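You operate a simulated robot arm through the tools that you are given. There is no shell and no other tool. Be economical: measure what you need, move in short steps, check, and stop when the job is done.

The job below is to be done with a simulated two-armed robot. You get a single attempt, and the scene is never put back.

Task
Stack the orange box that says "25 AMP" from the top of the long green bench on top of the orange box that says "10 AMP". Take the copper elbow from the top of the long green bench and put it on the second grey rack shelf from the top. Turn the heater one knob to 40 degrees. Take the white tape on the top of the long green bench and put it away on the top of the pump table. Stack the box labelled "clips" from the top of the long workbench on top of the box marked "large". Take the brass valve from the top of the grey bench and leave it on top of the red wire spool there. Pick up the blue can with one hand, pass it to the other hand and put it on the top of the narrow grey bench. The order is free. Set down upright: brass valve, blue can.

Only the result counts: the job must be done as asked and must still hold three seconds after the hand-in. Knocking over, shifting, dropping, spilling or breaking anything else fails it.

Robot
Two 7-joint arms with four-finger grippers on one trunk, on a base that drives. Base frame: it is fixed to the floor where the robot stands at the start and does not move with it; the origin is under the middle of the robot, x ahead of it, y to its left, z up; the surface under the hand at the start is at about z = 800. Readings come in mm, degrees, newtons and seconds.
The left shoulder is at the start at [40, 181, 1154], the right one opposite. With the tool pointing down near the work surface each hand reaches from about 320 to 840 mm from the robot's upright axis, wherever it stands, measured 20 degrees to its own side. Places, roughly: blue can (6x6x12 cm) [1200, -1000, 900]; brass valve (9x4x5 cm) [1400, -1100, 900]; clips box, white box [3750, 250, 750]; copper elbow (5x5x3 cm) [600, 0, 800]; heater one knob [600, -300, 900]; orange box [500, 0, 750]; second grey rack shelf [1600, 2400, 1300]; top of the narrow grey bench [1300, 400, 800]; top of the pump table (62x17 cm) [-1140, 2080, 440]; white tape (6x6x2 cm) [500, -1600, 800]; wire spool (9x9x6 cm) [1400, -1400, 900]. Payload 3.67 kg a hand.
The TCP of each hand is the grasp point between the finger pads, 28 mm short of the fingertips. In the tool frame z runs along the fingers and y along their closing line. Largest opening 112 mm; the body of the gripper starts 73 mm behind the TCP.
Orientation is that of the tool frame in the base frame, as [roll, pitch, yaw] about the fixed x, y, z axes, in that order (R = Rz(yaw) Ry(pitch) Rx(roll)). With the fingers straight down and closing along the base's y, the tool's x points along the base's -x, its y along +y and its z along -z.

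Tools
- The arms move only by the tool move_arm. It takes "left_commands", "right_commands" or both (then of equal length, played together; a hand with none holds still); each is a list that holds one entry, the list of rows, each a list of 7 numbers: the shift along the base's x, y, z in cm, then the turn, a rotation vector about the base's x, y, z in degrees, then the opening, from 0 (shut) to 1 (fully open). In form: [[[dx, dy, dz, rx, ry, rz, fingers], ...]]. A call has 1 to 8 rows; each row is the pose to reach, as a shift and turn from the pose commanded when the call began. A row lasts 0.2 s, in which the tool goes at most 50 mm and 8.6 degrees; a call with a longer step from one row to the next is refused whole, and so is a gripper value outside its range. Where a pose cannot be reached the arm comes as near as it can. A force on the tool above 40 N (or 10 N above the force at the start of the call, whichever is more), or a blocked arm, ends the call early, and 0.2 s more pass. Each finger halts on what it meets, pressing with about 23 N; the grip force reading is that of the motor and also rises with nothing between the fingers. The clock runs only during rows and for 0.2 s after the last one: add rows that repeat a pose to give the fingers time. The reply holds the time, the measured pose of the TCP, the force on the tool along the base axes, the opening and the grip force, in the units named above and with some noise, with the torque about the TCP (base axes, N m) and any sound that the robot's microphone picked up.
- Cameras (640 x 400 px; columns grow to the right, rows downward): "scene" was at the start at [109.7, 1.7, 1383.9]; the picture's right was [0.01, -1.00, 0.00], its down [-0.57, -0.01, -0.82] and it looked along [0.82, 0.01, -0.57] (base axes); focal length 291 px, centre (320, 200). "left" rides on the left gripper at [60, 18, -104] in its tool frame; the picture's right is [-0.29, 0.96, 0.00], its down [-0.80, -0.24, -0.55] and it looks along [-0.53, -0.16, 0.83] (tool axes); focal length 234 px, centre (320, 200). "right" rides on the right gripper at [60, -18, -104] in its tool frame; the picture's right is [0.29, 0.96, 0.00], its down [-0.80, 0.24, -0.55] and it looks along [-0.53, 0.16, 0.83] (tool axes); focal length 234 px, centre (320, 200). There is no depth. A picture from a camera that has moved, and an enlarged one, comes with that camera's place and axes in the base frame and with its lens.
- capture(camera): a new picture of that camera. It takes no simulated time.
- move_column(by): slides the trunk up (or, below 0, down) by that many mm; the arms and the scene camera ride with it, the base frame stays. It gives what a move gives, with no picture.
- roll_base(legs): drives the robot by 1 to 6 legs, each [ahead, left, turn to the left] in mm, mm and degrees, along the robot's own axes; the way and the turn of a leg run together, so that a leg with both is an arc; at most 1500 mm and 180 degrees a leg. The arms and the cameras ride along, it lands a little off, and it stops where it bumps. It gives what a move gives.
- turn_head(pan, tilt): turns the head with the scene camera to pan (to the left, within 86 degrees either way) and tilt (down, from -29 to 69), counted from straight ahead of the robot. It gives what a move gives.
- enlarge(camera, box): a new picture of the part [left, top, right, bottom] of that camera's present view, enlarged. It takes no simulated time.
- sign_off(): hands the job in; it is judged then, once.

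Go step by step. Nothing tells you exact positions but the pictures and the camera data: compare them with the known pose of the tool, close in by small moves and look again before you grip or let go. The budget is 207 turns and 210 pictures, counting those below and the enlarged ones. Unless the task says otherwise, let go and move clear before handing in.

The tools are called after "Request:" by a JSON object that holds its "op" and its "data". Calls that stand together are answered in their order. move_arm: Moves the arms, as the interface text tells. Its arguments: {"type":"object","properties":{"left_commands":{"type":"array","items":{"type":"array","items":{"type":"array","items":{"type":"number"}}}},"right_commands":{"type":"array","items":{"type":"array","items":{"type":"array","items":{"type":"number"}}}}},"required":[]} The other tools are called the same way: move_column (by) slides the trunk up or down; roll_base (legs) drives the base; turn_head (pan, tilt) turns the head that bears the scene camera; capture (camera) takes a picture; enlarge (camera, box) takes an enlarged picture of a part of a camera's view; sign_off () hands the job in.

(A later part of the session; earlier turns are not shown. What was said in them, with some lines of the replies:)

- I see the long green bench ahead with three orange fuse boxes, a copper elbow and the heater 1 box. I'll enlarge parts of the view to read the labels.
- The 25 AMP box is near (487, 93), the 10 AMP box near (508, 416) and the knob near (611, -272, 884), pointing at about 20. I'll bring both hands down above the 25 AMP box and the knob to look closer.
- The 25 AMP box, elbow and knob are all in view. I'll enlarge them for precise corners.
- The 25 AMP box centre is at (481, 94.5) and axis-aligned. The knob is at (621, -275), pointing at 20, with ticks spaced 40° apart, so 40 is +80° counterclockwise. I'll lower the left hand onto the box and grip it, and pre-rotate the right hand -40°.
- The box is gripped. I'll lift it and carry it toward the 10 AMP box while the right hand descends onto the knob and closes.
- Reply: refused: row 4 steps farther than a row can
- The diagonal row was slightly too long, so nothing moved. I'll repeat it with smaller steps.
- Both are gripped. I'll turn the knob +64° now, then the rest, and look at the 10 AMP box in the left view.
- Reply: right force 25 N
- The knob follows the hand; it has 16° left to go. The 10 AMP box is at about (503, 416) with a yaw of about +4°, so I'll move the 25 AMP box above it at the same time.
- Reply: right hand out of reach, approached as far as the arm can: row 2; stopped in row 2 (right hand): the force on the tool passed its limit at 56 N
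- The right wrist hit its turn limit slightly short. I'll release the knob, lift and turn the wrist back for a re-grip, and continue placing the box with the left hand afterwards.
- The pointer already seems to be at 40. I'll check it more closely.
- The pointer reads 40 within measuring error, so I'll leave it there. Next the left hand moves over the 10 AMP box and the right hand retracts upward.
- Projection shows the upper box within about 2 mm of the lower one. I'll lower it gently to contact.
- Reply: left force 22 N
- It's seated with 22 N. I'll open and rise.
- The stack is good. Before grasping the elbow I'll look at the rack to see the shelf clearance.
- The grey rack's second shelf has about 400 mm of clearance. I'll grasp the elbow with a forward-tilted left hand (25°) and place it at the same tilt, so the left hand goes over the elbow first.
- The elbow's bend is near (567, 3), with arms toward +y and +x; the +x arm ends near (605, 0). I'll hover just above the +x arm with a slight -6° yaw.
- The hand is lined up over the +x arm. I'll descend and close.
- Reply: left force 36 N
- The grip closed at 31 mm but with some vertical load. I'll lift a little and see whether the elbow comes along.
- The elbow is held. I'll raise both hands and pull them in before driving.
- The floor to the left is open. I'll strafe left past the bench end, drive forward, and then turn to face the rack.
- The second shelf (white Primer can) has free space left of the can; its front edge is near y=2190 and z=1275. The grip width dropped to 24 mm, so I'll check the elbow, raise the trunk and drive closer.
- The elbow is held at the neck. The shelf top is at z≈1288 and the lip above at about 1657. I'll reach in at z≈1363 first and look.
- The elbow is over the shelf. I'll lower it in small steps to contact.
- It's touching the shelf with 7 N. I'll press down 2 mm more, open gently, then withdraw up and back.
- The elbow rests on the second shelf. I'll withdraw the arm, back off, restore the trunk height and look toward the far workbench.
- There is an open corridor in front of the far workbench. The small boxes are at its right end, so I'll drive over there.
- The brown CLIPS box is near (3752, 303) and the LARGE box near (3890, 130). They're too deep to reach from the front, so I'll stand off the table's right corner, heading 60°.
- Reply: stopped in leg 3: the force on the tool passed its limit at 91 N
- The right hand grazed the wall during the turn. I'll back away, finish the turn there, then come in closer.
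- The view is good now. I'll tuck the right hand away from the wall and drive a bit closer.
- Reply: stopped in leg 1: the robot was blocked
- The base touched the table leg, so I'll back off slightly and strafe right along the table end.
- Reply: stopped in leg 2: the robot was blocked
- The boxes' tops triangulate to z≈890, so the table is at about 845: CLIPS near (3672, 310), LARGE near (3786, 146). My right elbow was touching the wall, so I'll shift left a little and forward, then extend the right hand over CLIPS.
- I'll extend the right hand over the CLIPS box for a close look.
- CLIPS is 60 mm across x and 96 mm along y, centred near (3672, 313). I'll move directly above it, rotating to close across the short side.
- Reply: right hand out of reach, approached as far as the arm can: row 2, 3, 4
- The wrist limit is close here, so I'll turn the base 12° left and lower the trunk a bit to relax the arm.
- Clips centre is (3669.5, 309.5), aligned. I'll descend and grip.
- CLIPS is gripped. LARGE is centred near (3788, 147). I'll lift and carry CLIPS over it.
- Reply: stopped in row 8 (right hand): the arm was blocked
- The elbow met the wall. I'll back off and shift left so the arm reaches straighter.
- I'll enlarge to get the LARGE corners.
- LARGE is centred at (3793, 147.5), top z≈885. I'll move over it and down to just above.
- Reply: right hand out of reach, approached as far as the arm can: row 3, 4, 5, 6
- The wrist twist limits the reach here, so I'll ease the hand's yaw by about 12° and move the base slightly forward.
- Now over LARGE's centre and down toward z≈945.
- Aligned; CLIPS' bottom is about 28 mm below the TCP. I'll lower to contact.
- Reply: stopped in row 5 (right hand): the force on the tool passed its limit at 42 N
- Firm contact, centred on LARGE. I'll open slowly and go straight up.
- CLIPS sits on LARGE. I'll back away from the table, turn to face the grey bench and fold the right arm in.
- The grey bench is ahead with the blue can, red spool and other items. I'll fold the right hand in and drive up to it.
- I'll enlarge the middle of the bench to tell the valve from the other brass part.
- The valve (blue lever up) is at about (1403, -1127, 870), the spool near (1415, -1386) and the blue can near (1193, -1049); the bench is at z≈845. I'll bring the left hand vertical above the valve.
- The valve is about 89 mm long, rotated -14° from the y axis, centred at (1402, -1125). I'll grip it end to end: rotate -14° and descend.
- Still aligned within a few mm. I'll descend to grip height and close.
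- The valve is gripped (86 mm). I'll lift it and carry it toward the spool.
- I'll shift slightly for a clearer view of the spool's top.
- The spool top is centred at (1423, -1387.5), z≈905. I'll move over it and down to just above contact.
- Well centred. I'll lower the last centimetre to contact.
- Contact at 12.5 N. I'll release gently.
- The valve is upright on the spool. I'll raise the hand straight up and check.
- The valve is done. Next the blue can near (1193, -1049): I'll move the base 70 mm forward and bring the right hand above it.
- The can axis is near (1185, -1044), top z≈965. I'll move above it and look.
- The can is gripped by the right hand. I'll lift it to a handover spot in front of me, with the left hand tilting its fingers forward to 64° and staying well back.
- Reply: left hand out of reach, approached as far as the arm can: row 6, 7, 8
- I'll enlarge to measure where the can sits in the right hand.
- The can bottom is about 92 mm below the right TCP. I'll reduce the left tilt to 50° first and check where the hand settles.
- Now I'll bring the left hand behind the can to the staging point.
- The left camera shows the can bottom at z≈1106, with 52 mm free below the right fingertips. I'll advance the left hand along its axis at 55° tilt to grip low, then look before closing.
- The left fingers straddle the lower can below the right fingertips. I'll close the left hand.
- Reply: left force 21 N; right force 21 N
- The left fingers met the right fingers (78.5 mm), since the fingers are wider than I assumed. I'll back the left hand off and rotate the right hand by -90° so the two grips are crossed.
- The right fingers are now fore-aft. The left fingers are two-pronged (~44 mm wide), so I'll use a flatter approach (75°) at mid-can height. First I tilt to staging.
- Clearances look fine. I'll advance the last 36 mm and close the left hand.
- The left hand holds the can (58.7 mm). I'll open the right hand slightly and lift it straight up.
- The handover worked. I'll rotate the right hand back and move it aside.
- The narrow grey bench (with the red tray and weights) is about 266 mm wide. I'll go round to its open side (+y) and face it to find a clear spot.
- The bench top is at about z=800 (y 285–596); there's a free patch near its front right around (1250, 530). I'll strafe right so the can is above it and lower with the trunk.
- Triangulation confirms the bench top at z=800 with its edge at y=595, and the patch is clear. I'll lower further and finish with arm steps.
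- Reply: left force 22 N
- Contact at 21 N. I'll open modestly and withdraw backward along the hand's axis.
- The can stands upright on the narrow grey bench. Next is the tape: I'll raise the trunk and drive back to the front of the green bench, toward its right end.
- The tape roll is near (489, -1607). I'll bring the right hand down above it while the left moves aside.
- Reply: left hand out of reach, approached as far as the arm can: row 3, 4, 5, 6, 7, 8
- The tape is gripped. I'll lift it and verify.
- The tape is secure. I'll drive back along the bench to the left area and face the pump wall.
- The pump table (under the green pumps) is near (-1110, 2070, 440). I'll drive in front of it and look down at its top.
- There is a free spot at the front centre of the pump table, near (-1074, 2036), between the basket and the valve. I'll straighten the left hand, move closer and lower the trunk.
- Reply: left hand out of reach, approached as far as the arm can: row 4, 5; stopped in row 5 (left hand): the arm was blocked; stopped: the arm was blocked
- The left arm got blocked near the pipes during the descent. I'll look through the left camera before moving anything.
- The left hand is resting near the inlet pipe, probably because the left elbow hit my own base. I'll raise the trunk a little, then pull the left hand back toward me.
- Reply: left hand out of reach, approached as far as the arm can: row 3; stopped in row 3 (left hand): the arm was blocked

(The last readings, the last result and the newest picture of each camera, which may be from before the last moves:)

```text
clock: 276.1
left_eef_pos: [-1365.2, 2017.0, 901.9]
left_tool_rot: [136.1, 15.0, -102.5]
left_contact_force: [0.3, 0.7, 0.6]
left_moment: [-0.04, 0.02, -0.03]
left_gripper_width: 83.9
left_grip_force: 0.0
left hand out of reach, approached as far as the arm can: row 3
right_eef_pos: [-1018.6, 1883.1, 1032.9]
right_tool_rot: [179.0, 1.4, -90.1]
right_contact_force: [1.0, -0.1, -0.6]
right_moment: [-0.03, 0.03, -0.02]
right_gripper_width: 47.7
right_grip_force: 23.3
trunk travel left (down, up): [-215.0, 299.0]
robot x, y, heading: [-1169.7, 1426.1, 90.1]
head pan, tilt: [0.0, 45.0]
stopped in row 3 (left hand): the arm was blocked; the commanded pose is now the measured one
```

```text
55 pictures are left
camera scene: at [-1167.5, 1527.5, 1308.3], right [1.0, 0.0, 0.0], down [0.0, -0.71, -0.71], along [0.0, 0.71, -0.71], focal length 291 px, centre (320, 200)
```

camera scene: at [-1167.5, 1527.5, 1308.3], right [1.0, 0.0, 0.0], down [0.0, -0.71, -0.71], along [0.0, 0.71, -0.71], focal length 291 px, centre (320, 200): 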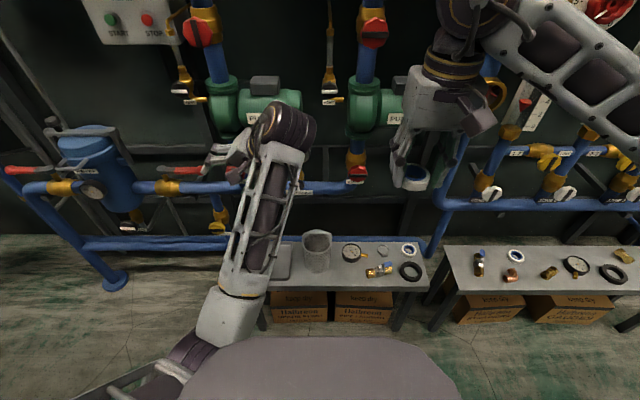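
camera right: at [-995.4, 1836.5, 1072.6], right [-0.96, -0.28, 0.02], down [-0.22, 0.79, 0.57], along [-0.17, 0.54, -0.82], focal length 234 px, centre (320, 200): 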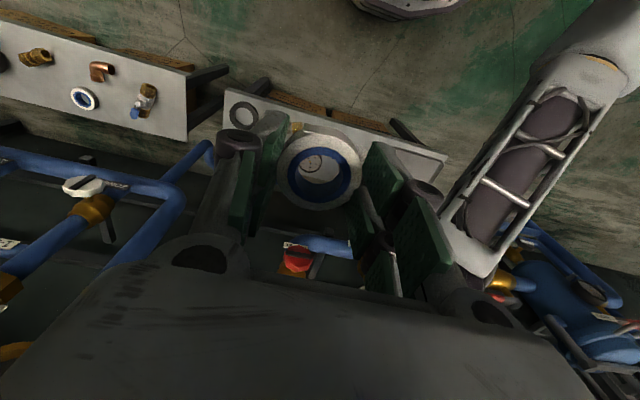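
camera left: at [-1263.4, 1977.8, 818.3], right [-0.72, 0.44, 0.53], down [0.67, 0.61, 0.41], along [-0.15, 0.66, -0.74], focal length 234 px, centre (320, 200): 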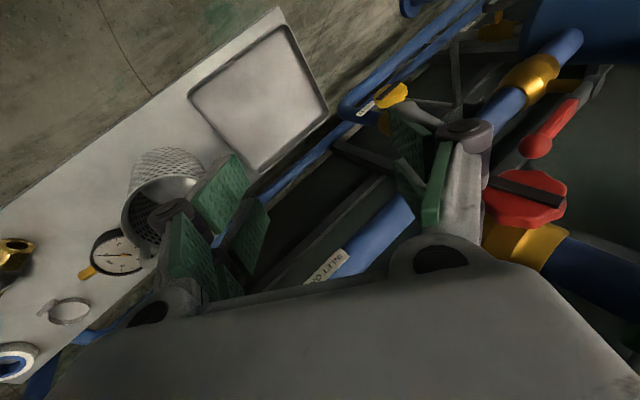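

I'll back the base away with the arms held, then re-pose the left arm in free space.

Request:
{"op": "roll_base", "data": {"legs": [[-400, 0, 0]]}}

Request:
{"op": "move_column", "data": {"by": 200}}

Request:
{"op": "capture", "data": {"camera": "scene"}}

```text
clock: 278.7
left_eef_pos: [-1360.4, 1615.1, 903.8]
left_tool_rot: [136.2, 15.2, -102.9]
left_contact_force: [0.0, 0.0, 0.9]
left_moment: [0.04, -0.07, -0.01]
left_gripper_width: 83.9
left_grip_force: 0.1
right_eef_pos: [-1014.9, 1479.9, 1032.3]
right_tool_rot: [179.0, 1.3, -90.4]
right_contact_force: [0.0, -0.6, -0.5]
right_moment: [0.03, -0.03, -0.02]
right_gripper_width: 47.9
right_grip_force: 23.1
trunk travel left (down, up): [-215.0, 299.0]
robot x, y, heading: [-1165.8, 1026.6, 89.8]
head pan, tilt: [0.0, 45.0]
```

```text
clock: 280.8
left_eef_pos: [-1358.9, 1617.1, 1101.9]
left_tool_rot: [136.1, 15.2, -102.9]
left_contact_force: [-0.1, -0.1, 0.0]
left_moment: [-0.01, 0.0, -0.05]
left_gripper_width: 83.8
left_grip_force: 0.0
right_eef_pos: [-1015.8, 1482.0, 1231.9]
right_tool_rot: [178.9, 1.4, -90.4]
right_contact_force: [0.8, -0.5, -0.3]
right_moment: [-0.02, 0.0, -0.01]
right_gripper_width: 47.6
right_grip_force: 23.5
trunk travel left (down, up): [-415.0, 99.0]
robot x, y, heading: [-1163.3, 1023.0, 90.3]
head pan, tilt: [0.0, 45.0]
```

```text
54 pictures are left
camera scene: at [-1166.4, 1127.6, 1508.1], right [1.0, 0.0, 0.0], down [0.0, -0.71, -0.71], along [0.0, 0.71, -0.71], focal length 291 px, centre (320, 200)
```

scene: 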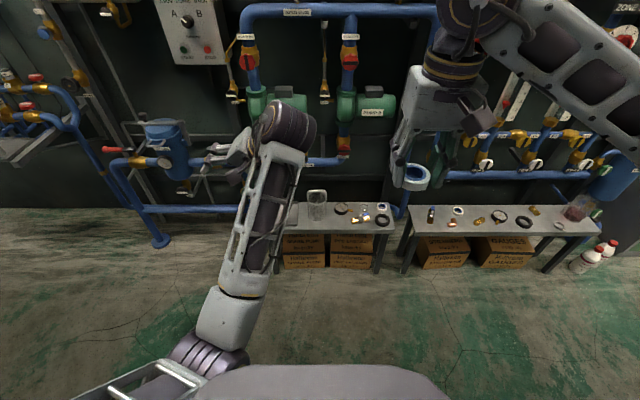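

The table contents look undisturbed. I'll bring the left hand up and back to vertical step by step.

Request:
{"op": "move_arm", "data": {"left_commands": [[[-1, 0, 3, -2.8, -6, 0.9, 0.75], [-2, 0, 6, -5.5, -11.9, 1.8, 0.75], [-3, 0, 9, -8.3, -17.9, 2.7, 0.75], [-4, 0, 12, -11, -23.8, 3.7, 0.75], [-5, 0, 15, -13.8, -29.8, 4.6, 0.75], [-6, 0, 17, -16.5, -35.7, 5.5, 0.75], [-7, 0, 19, -19.3, -41.7, 6.4, 0.75]]]}}

Request:
{"op": "capture", "data": {"camera": "scene"}}

```text
clock: 282.4
left_eef_pos: [-1485.3, 1719.4, 1273.9]
left_tool_rot: [176.8, 1.4, -90.8]
left_contact_force: [-0.6, 0.1, -1.2]
left_moment: [0.01, 0.03, -0.02]
left_gripper_width: 84.3
left_grip_force: 0.5
left hand out of reach, approached as far as the arm can: row 2, 3, 4, 5, 6, 7
right_eef_pos: [-1016.3, 1478.0, 1232.0]
right_tool_rot: [179.0, 1.5, -90.4]
right_contact_force: [0.5, 0.0, 0.9]
right_moment: [0.01, 0.0, 0.02]
right_gripper_width: 47.5
right_grip_force: 22.6
trunk travel left (down, up): [-415.0, 99.0]
robot x, y, heading: [-1164.7, 1025.6, 90.2]
head pan, tilt: [0.0, 45.0]
```

```text
53 pictures are left
camera scene: at [-1165.8, 1125.1, 1508.6], right [1.0, 0.0, 0.0], down [0.0, -0.71, -0.71], along [0.0, 0.71, -0.71], focal length 291 px, centre (320, 200)
```

scene: 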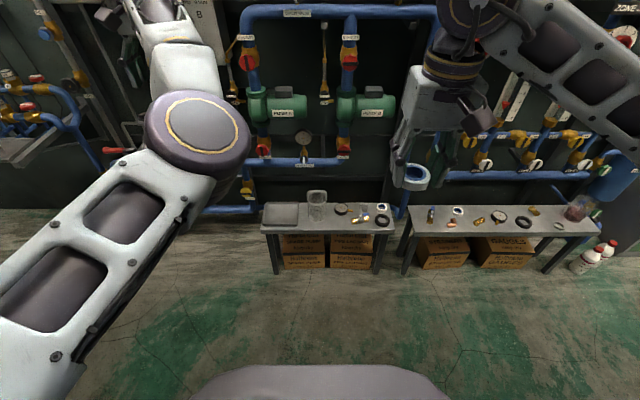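

The left hand is vertical again. I'll pull it back toward me and to the left.

Request:
{"op": "move_arm", "data": {"left_commands": [[[0, -4, 0, 0, 0, 0, 0.75], [0, -8, 0, 0, 0, 0, 0.75], [0, -12, 0, 0, 0, 0, 0.75], [0, -16, 0, 0, 0, 0, 0.75], [0, -20, 0, 0, 0, 0, 0.75], [0, -24, 0, 0, 0, 0, 0.75]]]}}

Request:
{"op": "enlarge", "data": {"camera": "scene", "box": [240, 170, 420, 280]}}

Request:
{"op": "capture", "data": {"camera": "scene"}}

```text
clock: 283.8
left_eef_pos: [-1641.3, 1553.0, 1255.7]
left_tool_rot: [176.7, 1.5, -90.7]
left_contact_force: [0.2, 0.0, -0.4]
left_moment: [0.02, 0.01, -0.02]
left_gripper_width: 83.8
left_grip_force: 0.1
left hand out of reach, approached as far as the arm can: row 1, 2, 3, 4, 5, 6
right_eef_pos: [-1016.2, 1480.5, 1231.5]
right_tool_rot: [179.2, 1.3, -90.4]
right_contact_force: [1.0, -1.0, -0.5]
right_moment: [-0.01, -0.04, -0.01]
right_gripper_width: 47.5
right_grip_force: 23.0
trunk travel left (down, up): [-415.0, 99.0]
robot x, y, heading: [-1165.6, 1023.3, 89.7]
head pan, tilt: [0.0, 45.0]
```

```text
3.56 times, centred on (330, 225) of scene
camera zoom: at [-1167.6, 1126.5, 1508.1], right [1.0, 0.0, 0.0], down [0.0, -0.71, -0.71], along [0.0, 0.71, -0.71], focal length 1034 px, centre (284, 111)
```

zoom: 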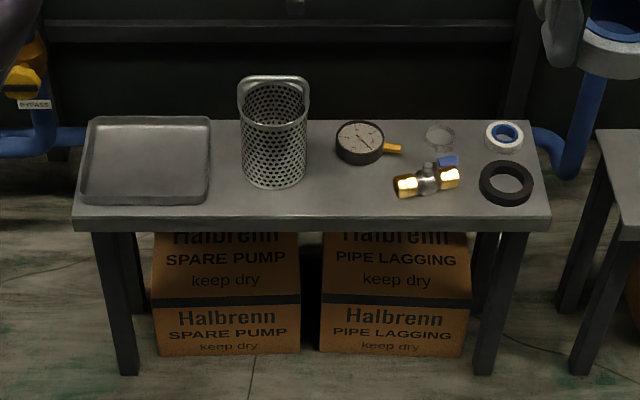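

```text
51 pictures are left
camera scene: at [-1167.6, 1126.5, 1508.1], right [1.0, 0.0, 0.0], down [0.0, -0.71, -0.71], along [0.0, 0.71, -0.71], focal length 291 px, centre (320, 200)
```

scene: 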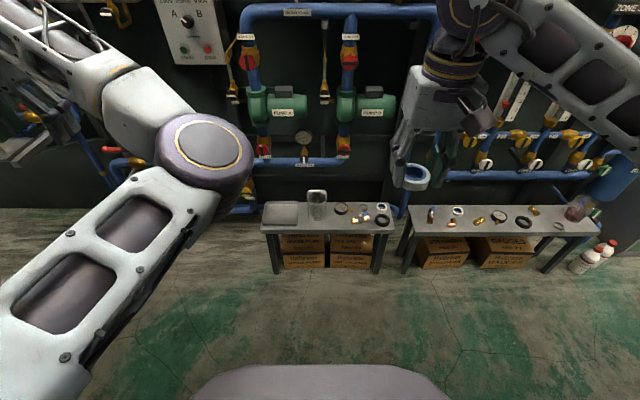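

The table items are unchanged. To keep the awkward left arm away from the pipes, I'll approach turned 30° to the left so only the right arm reaches the table.

Request:
{"op": "roll_base", "data": {"legs": [[0, 0, 30], [290, 0, 0], [0, -270, 0]]}}

Request:
{"op": "turn_head", "data": {"pan": -30, "tilt": 45}}

Request:
{"op": "capture", "data": {"camera": "scene"}}

```text
clock: 289.0
left_eef_pos: [-1748.1, 1635.1, 1254.8]
left_tool_rot: [176.7, 1.4, -60.8]
left_contact_force: [-0.8, 0.6, -0.6]
left_moment: [0.0, -0.02, -0.01]
left_gripper_width: 84.2
left_grip_force: 0.1
right_eef_pos: [-1168.9, 1879.9, 1231.6]
right_tool_rot: [179.1, 1.4, -60.7]
right_contact_force: [-0.9, -0.5, 0.1]
right_moment: [0.0, 0.01, 0.05]
right_gripper_width: 47.5
right_grip_force: 23.4
trunk travel left (down, up): [-415.0, 99.0]
robot x, y, heading: [-1075.7, 1411.5, 119.5]
head pan, tilt: [0.0, 45.0]
```

```text
clock: 290.0
left_eef_pos: [-1748.0, 1635.3, 1256.3]
left_tool_rot: [176.6, 1.5, -60.9]
left_contact_force: [0.1, 0.4, -0.6]
left_moment: [-0.01, -0.02, -0.02]
left_gripper_width: 83.9
left_grip_force: 0.1
right_eef_pos: [-1168.3, 1880.9, 1230.6]
right_tool_rot: [179.0, 1.3, -60.7]
right_contact_force: [-1.2, 0.3, -0.8]
right_moment: [0.01, -0.01, -0.02]
right_gripper_width: 47.5
right_grip_force: 23.1
trunk travel left (down, up): [-415.0, 99.0]
robot x, y, heading: [-1073.6, 1409.2, 119.6]
head pan, tilt: [-30.0, 45.0]
```

```text
50 pictures are left
camera scene: at [-1083.2, 1509.7, 1508.1], right [1.0, -0.01, 0.0], down [0.0, -0.71, -0.71], along [0.0, 0.71, -0.71], focal length 291 px, centre (320, 200)
```

scene: 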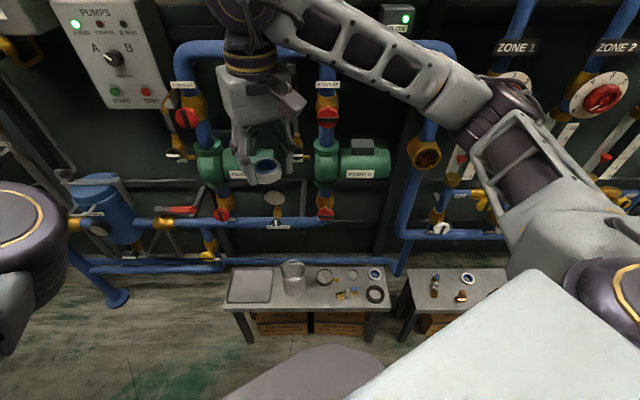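

The right arm now has a clear path. I'll move the tape above the target spot (-1074, 2036) with yaw -90°, still high.

Request:
{"op": "move_arm", "data": {"right_commands": [[[2, 3, 0, 0, 0, -8, 0.4], [4, 6.2, 0, 0, 0, -16, 0.4], [6.2, 9.5, 0, 0, 0, -24, 0.4], [8, 12.5, 0, 0, 0, -30, 0.4], [9.4, 15.5, 0, 0, 0, -30, 0.4]]]}}

Request:
{"op": "move_column", "data": {"by": -250}}

Request:
{"op": "capture", "data": {"camera": "scene"}}

Request:
{"op": "capture", "data": {"camera": "right"}}

```text
clock: 291.2
left_eef_pos: [-1747.2, 1636.8, 1256.0]
left_tool_rot: [176.7, 1.5, -60.7]
left_contact_force: [0.5, -0.1, -0.4]
left_moment: [-0.02, 0.01, -0.01]
left_gripper_width: 84.0
left_grip_force: 0.1
right_eef_pos: [-1075.2, 2037.8, 1231.7]
right_tool_rot: [179.0, 1.3, -90.8]
right_contact_force: [0.7, 0.9, 0.0]
right_moment: [-0.01, 0.05, 0.01]
right_gripper_width: 47.4
right_grip_force: 22.8
trunk travel left (down, up): [-415.0, 99.0]
robot x, y, heading: [-1076.3, 1410.5, 119.4]
head pan, tilt: [-30.0, 45.0]
```

```text
clock: 293.8
left_eef_pos: [-1747.9, 1636.0, 1006.7]
left_tool_rot: [176.7, 1.4, -60.7]
left_contact_force: [0.7, 0.2, -0.8]
left_moment: [-0.01, 0.01, -0.05]
left_gripper_width: 84.2
left_grip_force: 0.1
right_eef_pos: [-1076.2, 2036.7, 980.8]
right_tool_rot: [179.0, 1.3, -90.7]
right_contact_force: [0.9, -0.4, 0.1]
right_moment: [-0.01, -0.02, 0.0]
right_gripper_width: 47.5
right_grip_force: 23.7
trunk travel left (down, up): [-165.0, 349.0]
robot x, y, heading: [-1071.5, 1410.1, 119.7]
head pan, tilt: [-30.0, 45.0]
```

```text
49 pictures are left
camera scene: at [-1082.5, 1509.8, 1258.8], right [1.0, -0.01, 0.0], down [0.0, -0.71, -0.71], along [0.0, 0.71, -0.71], focal length 291 px, centre (320, 200)
```

scene: 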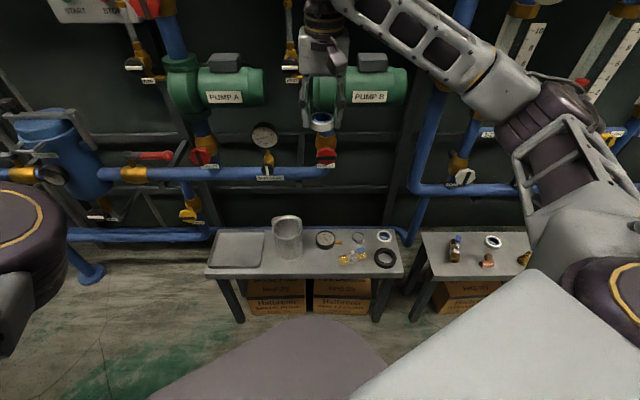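

```text
48 pictures are left
camera right: at [-1056.0, 1975.2, 1083.8], right [-0.96, -0.28, 0.01], down [-0.22, 0.79, 0.58], along [-0.17, 0.55, -0.82], focal length 234 px, centre (320, 200)
```

right: 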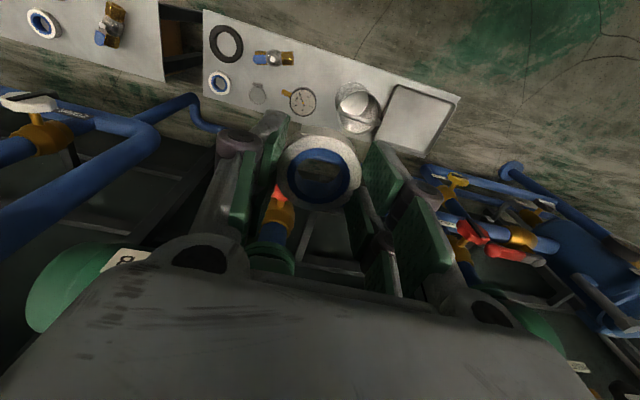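

The path is clear: the gap is centred near (-1080, 2040), table front edge at y≈1999. I'll lower the trunk further, then lower the arm.

Request:
{"op": "move_column", "data": {"by": -160}}

Request:
{"op": "move_arm", "data": {"right_commands": [[[-0.2, 0.1, -4.5, 0, 0, 0, 0.4], [-0.4, 0.2, -9, 0, 0, 0, 0.4], [-0.4, 0.2, -13.5, 0, 0, 0, 0.4], [-0.4, 0.2, -18, 0, 0, 0, 0.4], [-0.4, 0.2, -18, 0, 0, 0, 0.4]]]}}

Request:
{"op": "capture", "data": {"camera": "right"}}

Request:
{"op": "capture", "data": {"camera": "scene"}}

```text
clock: 295.6
left_eef_pos: [-1747.1, 1634.9, 846.6]
left_tool_rot: [176.6, 1.4, -60.8]
left_contact_force: [-0.4, 0.0, 0.0]
left_moment: [-0.01, -0.04, 0.0]
left_gripper_width: 83.8
left_grip_force: 0.0
right_eef_pos: [-1076.5, 2035.9, 822.2]
right_tool_rot: [179.0, 1.4, -90.6]
right_contact_force: [-0.4, 0.8, -0.8]
right_moment: [0.03, -0.01, -0.03]
right_gripper_width: 47.4
right_grip_force: 23.3
trunk travel left (down, up): [-5.0, 509.0]
robot x, y, heading: [-1073.1, 1409.2, 119.9]
head pan, tilt: [-30.0, 45.0]
```

```text
clock: 296.8
left_eef_pos: [-1747.9, 1635.0, 846.7]
left_tool_rot: [176.8, 1.4, -60.7]
left_contact_force: [0.5, -0.7, 0.2]
left_moment: [0.04, -0.04, -0.02]
left_gripper_width: 83.8
left_grip_force: 0.0
right_eef_pos: [-1079.0, 2037.5, 641.8]
right_tool_rot: [179.0, 1.4, -90.8]
right_contact_force: [-0.2, -0.1, -0.6]
right_moment: [0.0, 0.02, 0.0]
right_gripper_width: 47.3
right_grip_force: 23.1
trunk travel left (down, up): [-5.0, 509.0]
robot x, y, heading: [-1074.3, 1409.4, 119.6]
head pan, tilt: [-30.0, 45.0]
```

```text
47 pictures are left
camera right: at [-1059.3, 1976.0, 743.9], right [-0.96, -0.28, 0.01], down [-0.22, 0.79, 0.58], along [-0.17, 0.55, -0.82], focal length 234 px, centre (320, 200)
```

right: 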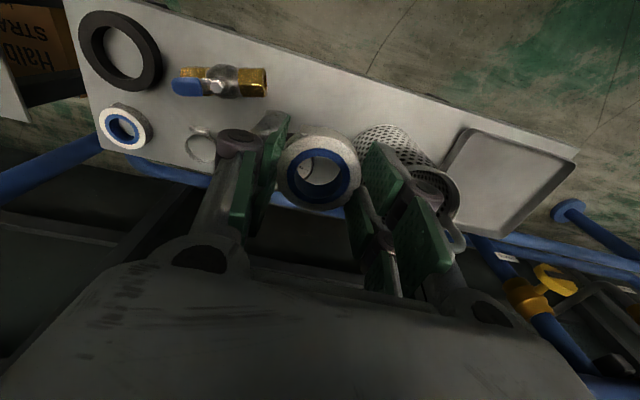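

```text
46 pictures are left
camera scene: at [-1082.5, 1509.7, 1099.0], right [1.0, -0.01, 0.0], down [0.0, -0.71, -0.71], along [0.0, 0.71, -0.71], focal length 291 px, centre (320, 200)
```

scene: 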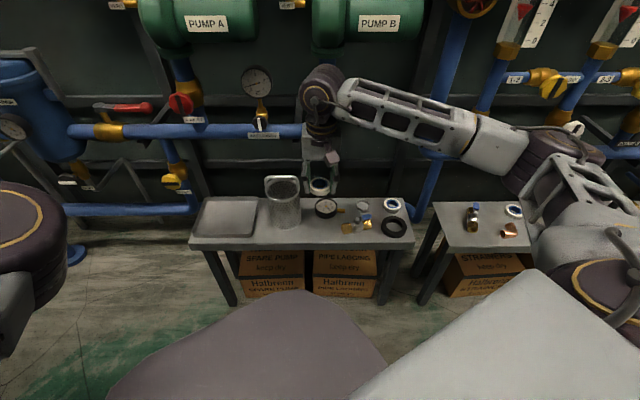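

Clearances to the basket and valve are about 15–19 mm each. I'll descend to just above the table.

Request:
{"op": "move_arm", "data": {"right_commands": [[[0.3, 0.1, -4, 0, 0, 0, 0.4], [0.4, 0.2, -8, 0, 0, 0, 0.4], [0.4, 0.2, -12, 0, 0, 0, 0.4], [0.4, 0.2, -14.5, 0, 0, 0, 0.4], [0.4, 0.2, -14.5, 0, 0, 0, 0.4]]]}}

Request:
{"op": "enlarge", "data": {"camera": "scene", "box": [240, 140, 420, 260]}}

Request:
{"op": "capture", "data": {"camera": "right"}}

```text
clock: 298.0
left_eef_pos: [-1747.7, 1635.7, 847.4]
left_tool_rot: [176.7, 1.3, -60.8]
left_contact_force: [-0.4, 0.4, -0.4]
left_moment: [-0.02, -0.03, 0.03]
left_gripper_width: 84.1
left_grip_force: 0.0
right_eef_pos: [-1076.0, 2042.0, 497.0]
right_tool_rot: [179.0, 1.3, -90.7]
right_contact_force: [0.6, 0.0, 0.0]
right_moment: [0.01, -0.06, 0.0]
right_gripper_width: 47.2
right_grip_force: 23.0
trunk travel left (down, up): [-5.0, 509.0]
robot x, y, heading: [-1075.7, 1408.3, 119.7]
head pan, tilt: [-30.0, 45.0]
```

```text
3.33 times, centred on (330, 200) of scene
camera zoom: at [-1082.5, 1509.8, 1099.0], right [1.0, -0.01, 0.0], down [0.0, -0.71, -0.71], along [0.0, 0.71, -0.71], focal length 969 px, centre (287, 200)
```

zoom: 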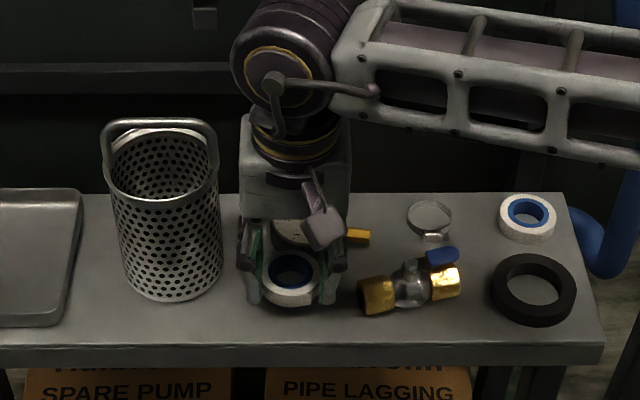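

```text
44 pictures are left
camera right: at [-1056.0, 1979.1, 599.2], right [-0.96, -0.28, 0.01], down [-0.22, 0.79, 0.58], along [-0.17, 0.55, -0.82], focal length 234 px, centre (320, 200)
```

right: 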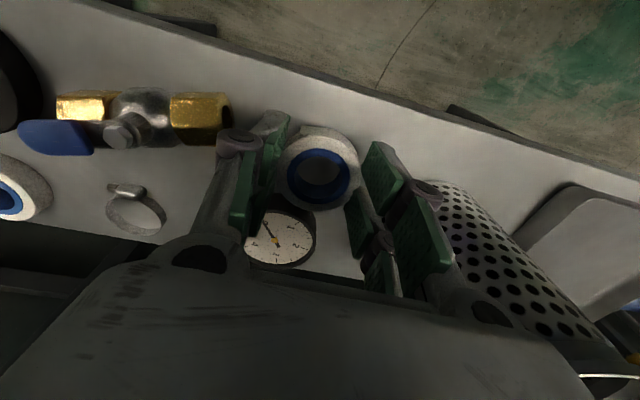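

Request:
{"op": "move_arm", "data": {"right_commands": [[[-0.4, -0.3, -0.8, 0, 0, 0, 0.4], [-0.4, -0.3, -1.4, 0, 0, 0, 0.4], [-0.4, -0.3, -1.8, 0, 0, 0, 0.4], [-0.4, -0.3, -2.1, 0, 0, 0, 0.4], [-0.4, -0.3, -2.1, 0, 0, 0, 0.4]]]}}

Request:
{"op": "enlarge", "data": {"camera": "scene", "box": [240, 140, 420, 260]}}

```text
clock: 299.2
left_eef_pos: [-1747.3, 1635.4, 847.4]
left_tool_rot: [176.6, 1.4, -60.8]
left_contact_force: [0.3, 0.1, -0.1]
left_moment: [-0.01, 0.0, 0.02]
left_gripper_width: 83.9
left_grip_force: 0.0
right_eef_pos: [-1080.5, 2038.2, 477.2]
right_tool_rot: [179.0, 1.5, -90.7]
right_contact_force: [0.4, 0.9, 5.2]
right_moment: [-0.02, -0.15, -0.02]
right_gripper_width: 47.3
right_grip_force: 22.7
trunk travel left (down, up): [-5.0, 509.0]
robot x, y, heading: [-1071.6, 1415.0, 119.9]
head pan, tilt: [-30.0, 45.0]
```

```text
3.33 times, centred on (330, 200) of scene
camera zoom: at [-1082.5, 1509.4, 1099.0], right [1.0, -0.01, 0.0], down [0.0, -0.71, -0.71], along [0.0, 0.71, -0.71], focal length 969 px, centre (287, 200)
```

zoom: 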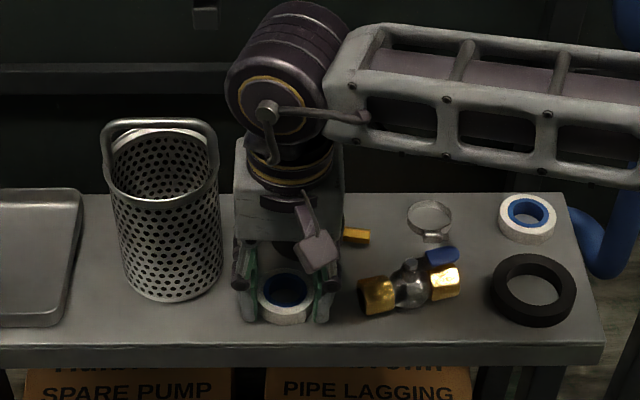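

It's on the table (5 N). I'll open slightly and rise straight up.

Request:
{"op": "move_arm", "data": {"right_commands": [[[0, 0, -0.1, 0, 0, 0, 0.48], [0, 0, -0.1, 0, 0, 0, 0.52], [0, 0, -0.1, 0, 0, 0, 0.52], [0, 0, 2, 0, 0, 0, 0.52], [0, 0, 6, 0, 0, 0, 0.52], [0, 0, 10.5, 0, 0, 0, 0.52], [0, 0, 15, 0, 0, 0, 0.52], [0, 0, 19.5, 0, 0, 0, 0.52]]]}}

Request:
{"op": "enlarge", "data": {"camera": "scene", "box": [180, 140, 440, 280]}}

Request:
{"op": "capture", "data": {"camera": "right"}}

```text
clock: 301.0
left_eef_pos: [-1748.5, 1634.1, 846.2]
left_tool_rot: [176.7, 1.5, -60.8]
left_contact_force: [0.7, -0.6, 0.0]
left_moment: [0.03, -0.03, -0.01]
left_gripper_width: 84.1
left_grip_force: 0.1
right_eef_pos: [-1078.3, 2037.4, 671.1]
right_tool_rot: [179.0, 1.4, -90.7]
right_contact_force: [-0.1, -0.2, 0.0]
right_moment: [-0.03, -0.05, 0.02]
right_gripper_width: 58.5
right_grip_force: 0.1
trunk travel left (down, up): [-5.0, 509.0]
robot x, y, heading: [-1074.1, 1410.1, 119.5]
head pan, tilt: [-30.0, 45.0]
```

```text
2.46 times, centred on (310, 210) of scene
camera zoom: at [-1082.6, 1509.5, 1099.0], right [1.0, -0.01, 0.0], down [0.0, -0.71, -0.71], along [0.0, 0.71, -0.71], focal length 716 px, centre (345, 175)
```

zoom: 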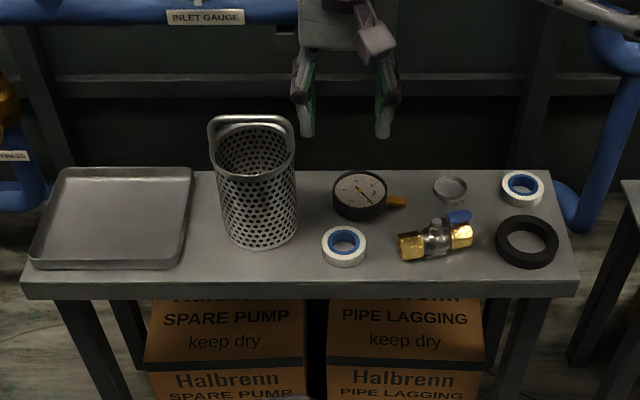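

```text
41 pictures are left
camera right: at [-1059.3, 1975.9, 773.1], right [-0.96, -0.28, 0.01], down [-0.22, 0.79, 0.58], along [-0.17, 0.55, -0.82], focal length 234 px, centre (320, 200)
```

right: 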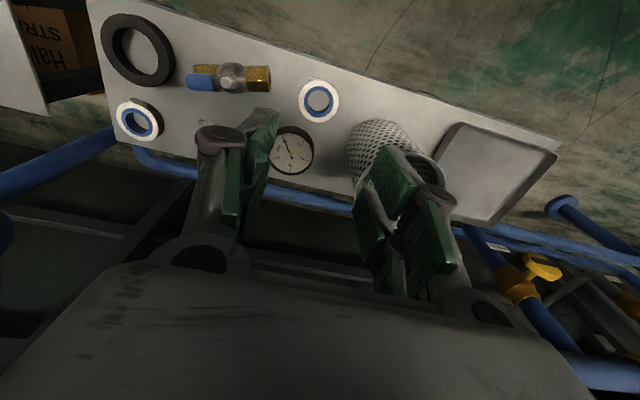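

The tape rests on the pump table and everything around it is unmoved. I still want to double-check the knob and fuse stack, so I'll raise up, back away and return to the green bench.

Request:
{"op": "move_arm", "data": {"right_commands": [[[0, -2, 4, 0, 0, 0, 0.52], [0, -5, 8, 0, 0, 0, 0.52], [0, -8, 12, 0, 0, 4, 0.52], [0, -11, 16, 0, 0, 10, 0.52], [0, -14, 20, 0, 0, 16, 0.52]]]}}

Request:
{"op": "roll_base", "data": {"legs": [[-700, 0, 0], [0, 0, -120]]}}

Request:
{"op": "move_column", "data": {"by": 380}}

Request:
{"op": "roll_base", "data": {"legs": [[660, 0, 0], [0, -800, 0]]}}

Request:
{"op": "turn_head", "data": {"pan": 0, "tilt": 40}}

Request:
{"op": "capture", "data": {"camera": "scene"}}

```text
clock: 302.2
left_eef_pos: [-1748.3, 1635.6, 846.3]
left_tool_rot: [176.7, 1.6, -60.8]
left_contact_force: [0.1, 0.1, -0.9]
left_moment: [0.01, 0.01, -0.01]
left_gripper_width: 83.9
left_grip_force: 0.0
right_eef_pos: [-1079.7, 1896.0, 871.6]
right_tool_rot: [179.1, 1.4, -74.5]
right_contact_force: [-0.4, -0.2, -1.0]
right_moment: [0.02, -0.01, -0.02]
right_gripper_width: 58.3
right_grip_force: 0.0
trunk travel left (down, up): [-5.0, 509.0]
robot x, y, heading: [-1074.5, 1411.0, 119.4]
head pan, tilt: [-30.0, 45.0]
```

```text
clock: 311.6
left_eef_pos: [-199.2, 1277.1, 846.5]
left_tool_rot: [176.7, 1.4, 178.1]
left_contact_force: [0.0, -0.3, -0.9]
left_moment: [-0.01, 0.0, -0.01]
left_gripper_width: 83.6
left_grip_force: 0.1
right_eef_pos: [-318.1, 570.8, 872.2]
right_tool_rot: [179.0, 1.3, 164.1]
right_contact_force: [0.1, 0.9, -0.3]
right_moment: [0.0, -0.01, -0.01]
right_gripper_width: 58.1
right_grip_force: 0.1
trunk travel left (down, up): [-5.0, 509.0]
robot x, y, heading: [-739.3, 815.5, -1.8]
head pan, tilt: [-30.0, 45.0]
```

```text
clock: 315.3
left_eef_pos: [-198.3, 1277.8, 1225.8]
left_tool_rot: [176.7, 1.4, 178.1]
left_contact_force: [-0.8, 1.0, -0.9]
left_moment: [0.0, -0.01, 0.01]
left_gripper_width: 83.9
left_grip_force: 0.1
right_eef_pos: [-319.1, 570.3, 1250.9]
right_tool_rot: [178.9, 1.4, 164.2]
right_contact_force: [0.8, 0.2, 0.2]
right_moment: [-0.01, 0.03, 0.0]
right_gripper_width: 58.3
right_grip_force: 0.1
trunk travel left (down, up): [-385.0, 129.0]
robot x, y, heading: [-740.4, 815.0, -1.6]
head pan, tilt: [-30.0, 45.0]
```

```text
clock: 323.0
left_eef_pos: [430.5, 453.1, 1224.9]
left_tool_rot: [176.6, 1.4, 178.0]
left_contact_force: [0.4, 0.7, -0.4]
left_moment: [-0.03, 0.0, -0.02]
left_gripper_width: 83.8
left_grip_force: 0.1
right_eef_pos: [308.9, -253.0, 1250.9]
right_tool_rot: [179.0, 1.4, 164.2]
right_contact_force: [-0.4, -0.3, 0.1]
right_moment: [0.03, 0.04, 0.02]
right_gripper_width: 58.2
right_grip_force: 0.1
trunk travel left (down, up): [-385.0, 129.0]
robot x, y, heading: [-114.0, -2.3, -1.5]
head pan, tilt: [-30.0, 45.0]
```

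```text
clock: 324.0
left_eef_pos: [430.3, 453.6, 1224.9]
left_tool_rot: [176.7, 1.5, 178.0]
left_contact_force: [-0.1, -0.2, -0.2]
left_moment: [0.0, -0.02, 0.03]
left_gripper_width: 83.8
left_grip_force: 0.1
right_eef_pos: [309.4, -253.4, 1250.6]
right_tool_rot: [179.1, 1.4, 164.2]
right_contact_force: [0.6, 0.1, -0.1]
right_moment: [0.03, -0.03, 0.01]
right_gripper_width: 58.1
right_grip_force: 0.1
trunk travel left (down, up): [-385.0, 129.0]
robot x, y, heading: [-110.2, -5.0, -1.6]
head pan, tilt: [0.0, 40.0]
```

```text
40 pictures are left
camera scene: at [-4.8, -8.4, 1485.0], right [-0.03, -1.0, 0.0], down [-0.64, 0.02, -0.77], along [0.77, -0.02, -0.64], focal length 291 px, centre (320, 200)
```

scene: 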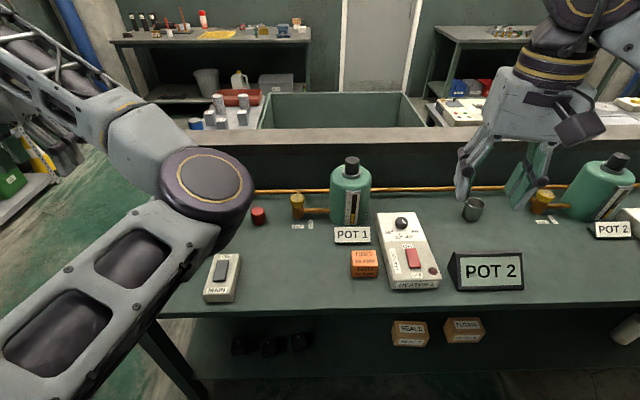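

I'll bring the right wrist camera nearly over the knob for a precise reading.

Request:
{"op": "move_arm", "data": {"right_commands": [[[4.2, -0.3, -1.5, 0, 0, 2, 0.5], [8.4, -0.6, -3, 0, 0, 4, 0.5], [12.6, -0.9, -4.5, 0, 0, 6, 0.5], [16.8, -1.2, -6, 0, 0, 8, 0.5], [21, -1.5, -7.5, 0, 0, 10, 0.5], [25.2, -1.8, -9, 0, 0, 12, 0.5], [29.4, -2, -11, 0, 0, 14, 0.5], [33, -2, -13, 0, 0, 16, 0.5]]]}}

Request:
{"op": "capture", "data": {"camera": "right"}}

```text
clock: 325.8
left_eef_pos: [432.4, 454.5, 1224.6]
left_tool_rot: [176.7, 1.4, 177.9]
left_contact_force: [0.3, 0.0, -0.4]
left_moment: [-0.01, 0.02, 0.01]
left_gripper_width: 84.4
left_grip_force: 0.1
right_eef_pos: [641.2, -270.5, 1117.0]
right_tool_rot: [179.1, 1.3, -179.8]
right_contact_force: [-0.3, 0.1, -0.2]
right_moment: [0.01, 0.0, 0.0]
right_gripper_width: 56.2
right_grip_force: 0.1
trunk travel left (down, up): [-385.0, 129.0]
robot x, y, heading: [-111.3, -8.9, -1.6]
head pan, tilt: [0.0, 40.0]
```

```text
39 pictures are left
camera right: at [579.3, -291.1, 1219.1], right [-0.29, 0.96, 0.01], down [0.78, 0.23, 0.58], along [0.55, 0.17, -0.82], focal length 234 px, centre (320, 200)
```

right: 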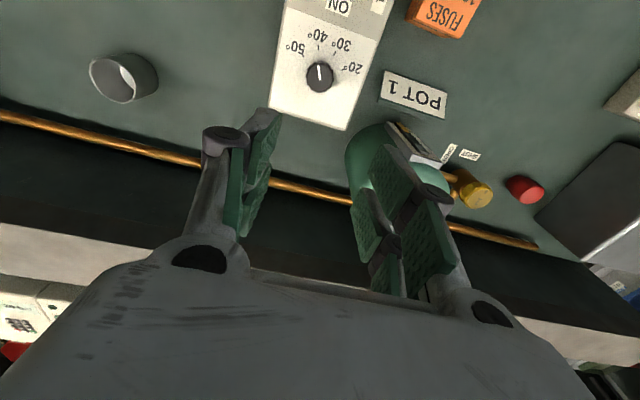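

Request:
{"op": "enlarge", "data": {"camera": "right", "box": [280, 20, 370, 110]}}

```text
4.44 times, centred on (325, 65) of right
camera zoom: at [579.3, -291.1, 1219.1], right [-0.29, 0.96, 0.01], down [0.78, 0.23, 0.58], along [0.55, 0.17, -0.82], focal length 1041 px, centre (298, 800)
```

zoom: 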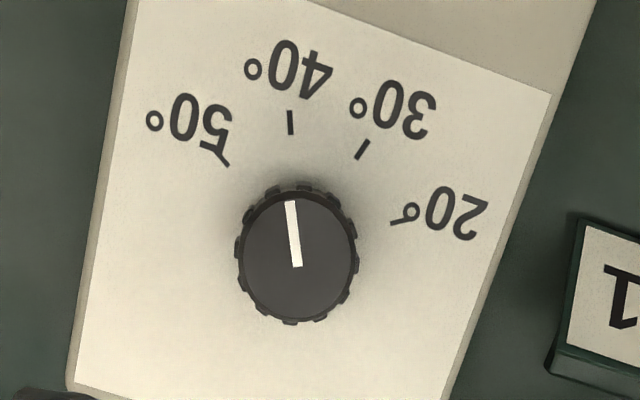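

The pointer reads about 3.5° past the 40 mark. I'll re-grip gently and nudge it back, checking again afterwards.

Request:
{"op": "move_arm", "data": {"right_commands": [[[-1, -0.2, -4, 0, 0, 0, 0.5], [-1.9, -0.45, -8, 0, 0, 0, 0.5], [-1.9, -0.45, -12, 0, 0, 0, 0.5], [-1.9, -0.45, -16, 0, 0, 0, 0.5], [-1.9, -0.45, -16, 0, 0, 0, 0.5]]]}}

Request:
{"op": "capture", "data": {"camera": "right"}}

```text
clock: 327.0
left_eef_pos: [430.1, 453.1, 1225.5]
left_tool_rot: [176.7, 1.5, 178.0]
left_contact_force: [0.2, -0.7, -0.3]
left_moment: [0.0, 0.0, -0.03]
left_gripper_width: 83.9
left_grip_force: 0.2
right_eef_pos: [620.5, -275.2, 957.5]
right_tool_rot: [179.0, 1.4, -179.9]
right_contact_force: [0.7, 0.0, 0.8]
right_moment: [0.0, 0.03, -0.02]
right_gripper_width: 55.7
right_grip_force: 0.1
trunk travel left (down, up): [-385.0, 129.0]
robot x, y, heading: [-111.0, -6.6, -1.4]
head pan, tilt: [0.0, 40.0]
```

```text
37 pictures are left
camera right: at [558.1, -295.0, 1060.2], right [-0.29, 0.96, 0.01], down [0.78, 0.23, 0.58], along [0.55, 0.18, -0.82], focal length 234 px, centre (320, 200)
```

right: 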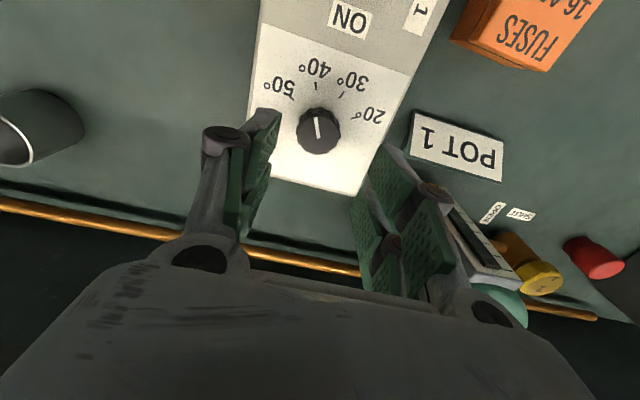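

Request:
{"op": "move_arm", "data": {"right_commands": [[[-0.05, 0, -4, 0, 0, 0, 0.5], [-0.05, 0, -7.6, 0, 0, 0, 0.5], [-0.05, 0, -7.6, 0, 0, 0, 0.4], [-0.05, 0, -7.6, 0, 0, 0, 0.25], [-0.05, 0, -7.6, 0, 0, 0, 0.25], [-0.05, 0, -7.6, 0, 0, 0, 0.25]]]}}

Request:
{"op": "enlarge", "data": {"camera": "right", "box": [240, 80, 400, 220]}}

```text
clock: 328.4
left_eef_pos: [429.8, 454.9, 1225.3]
left_tool_rot: [176.7, 1.5, 178.0]
left_contact_force: [-0.9, -0.3, -0.3]
left_moment: [-0.01, -0.02, 0.03]
left_gripper_width: 83.9
left_grip_force: 0.1
right_eef_pos: [618.9, -276.1, 884.8]
right_tool_rot: [179.0, 1.5, -179.9]
right_contact_force: [0.8, 4.9, 0.0]
right_moment: [0.26, -0.77, 0.03]
right_gripper_width: 34.0
right_grip_force: 44.8
trunk travel left (down, up): [-385.0, 129.0]
robot x, y, heading: [-111.0, -6.0, -1.3]
head pan, tilt: [0.0, 40.0]
```

```text
2.86 times, centred on (320, 150) of right
camera zoom: at [557.5, -295.3, 986.4], right [-0.29, 0.96, 0.01], down [0.78, 0.23, 0.58], along [0.55, 0.18, -0.82], focal length 669 px, centre (320, 343)
```

zoom: 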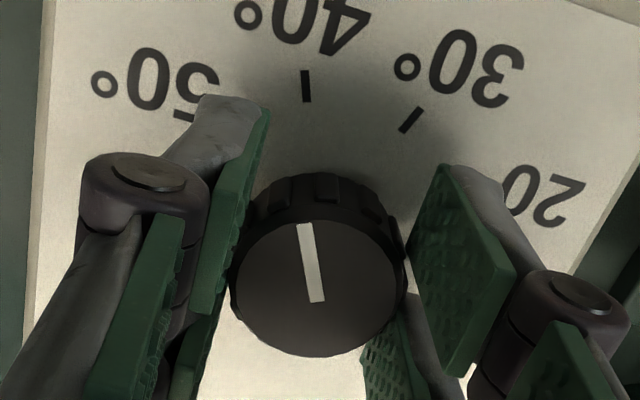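

Request:
{"op": "move_arm", "data": {"right_commands": [[[0, 0, 0, 0, 0, -2.5, 0.25], [0, 0, 0, 0, 0, -5, 0.25], [0, 0, 0, 0, 0, -5, 0.25]]]}}

Request:
{"op": "move_arm", "data": {"right_commands": [[[0, 0, 0, 0, 0, 0, 0.35], [0, 0, 0, 0, 0, 0, 0.5], [0, 0, 0, 0, 0, 0, 0.5], [0, 0, 4, 0, 0, 0, 0.5], [0, 0, 8, 0, 0, 0, 0.5], [0, 0, 12, 0, 0, 5, 0.5], [1, 0, 16, 0, 0, 5, 0.5], [2, 0, 20, 0, 0, 5, 0.5]]]}}

Request:
{"op": "enlarge", "data": {"camera": "right", "box": [280, 20, 370, 110]}}

```text
clock: 329.2
left_eef_pos: [429.9, 455.4, 1224.5]
left_tool_rot: [176.7, 1.5, 178.0]
left_contact_force: [0.1, 0.0, -1.0]
left_moment: [-0.01, -0.02, -0.01]
left_gripper_width: 83.9
left_grip_force: 0.1
right_eef_pos: [618.9, -276.1, 884.6]
right_tool_rot: [179.1, 1.5, 175.2]
right_contact_force: [-2.5, 9.8, 2.7]
right_moment: [0.34, -0.24, 0.03]
right_gripper_width: 33.9
right_grip_force: 45.4
trunk travel left (down, up): [-385.0, 129.0]
robot x, y, heading: [-110.1, -4.1, -1.2]
head pan, tilt: [0.0, 40.0]
```

```text
clock: 331.0
left_eef_pos: [429.9, 455.3, 1225.5]
left_tool_rot: [176.7, 1.4, 178.1]
left_contact_force: [-0.6, -0.7, 0.4]
left_moment: [-0.05, 0.0, 0.04]
left_gripper_width: 84.4
left_grip_force: 0.1
right_eef_pos: [639.4, -275.0, 1085.2]
right_tool_rot: [179.1, 1.3, -179.8]
right_contact_force: [0.5, 0.5, 1.3]
right_moment: [-0.03, -0.01, 0.01]
right_gripper_width: 56.0
right_grip_force: 0.1
trunk travel left (down, up): [-385.0, 129.0]
robot x, y, heading: [-111.4, -4.5, -1.8]
head pan, tilt: [0.0, 40.0]
```

```text
4.44 times, centred on (325, 65) of right
camera zoom: at [578.0, -294.7, 1187.6], right [-0.29, 0.96, 0.01], down [0.78, 0.23, 0.58], along [0.55, 0.17, -0.82], focal length 1041 px, centre (298, 800)
```

zoom: 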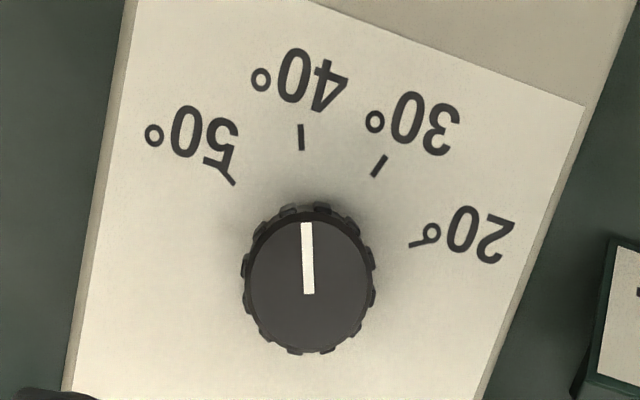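

The pointer is now aligned with 40 (19.5° vs tick 19.9°). A last look at the fuse stack.

Request:
{"op": "capture", "data": {"camera": "left"}}

Request:
{"op": "capture", "data": {"camera": "scene"}}

```text
34 pictures are left
camera left: at [367.3, 469.4, 1327.8], right [0.32, 0.95, 0.06], down [0.77, -0.3, 0.56], along [0.55, -0.13, -0.83], focal length 234 px, centre (320, 200)
```

left: 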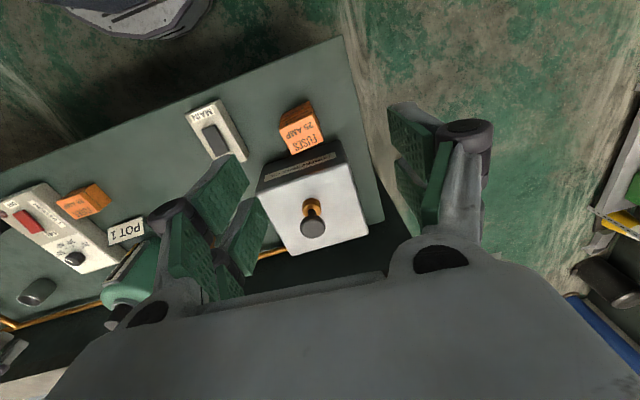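

```text
33 pictures are left
camera scene: at [-4.9, -7.3, 1485.0], right [-0.03, -1.0, 0.0], down [-0.64, 0.02, -0.77], along [0.77, -0.02, -0.64], focal length 291 px, centre (320, 200)
```

scene: 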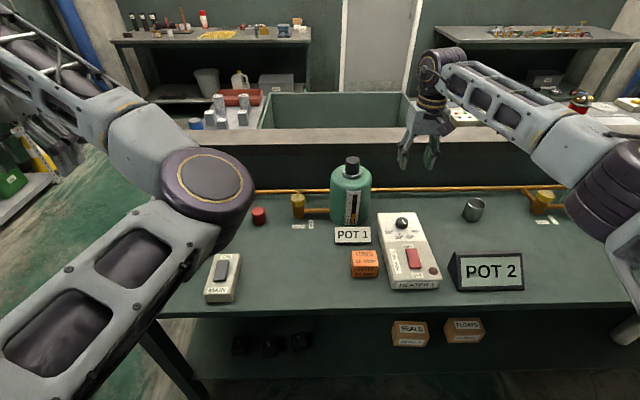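

The fuse stack is standing, the knob is at 40, and both hands are empty and clear, so I'm handing in.

Request:
{"op": "sign_off", "data": {}}

```text
The job is handed in.
```

All seven tasks are done and the job is handed in; I don't have the judging result.

- **Fuse boxes:** 25 AMP is stacked on 10 AMP.
- **Copper elbow:** it lies on the second grey rack shelf from the top, left of the primer can.
- **Heater one knob:** set to 40, read from above and matching the mark to within half a degree of pointer angle.
- **White tape:** it is on the pump table, between the basket and the valve.
- **Clips box:** it sits on "large", turned about 12 degrees to it.
- **Brass valve:** it stands upright on the red wire spool.
- **Blue can:** passed from the right hand to the left and set upright on the narrow grey bench.

My arms and base touched fixed things a few times along the way: the wall by the far workbench, a leg of that bench, and the area by the pump inlet pipe. Nothing in the later pictures looked moved, though I didn't look at every spot again afterwards.
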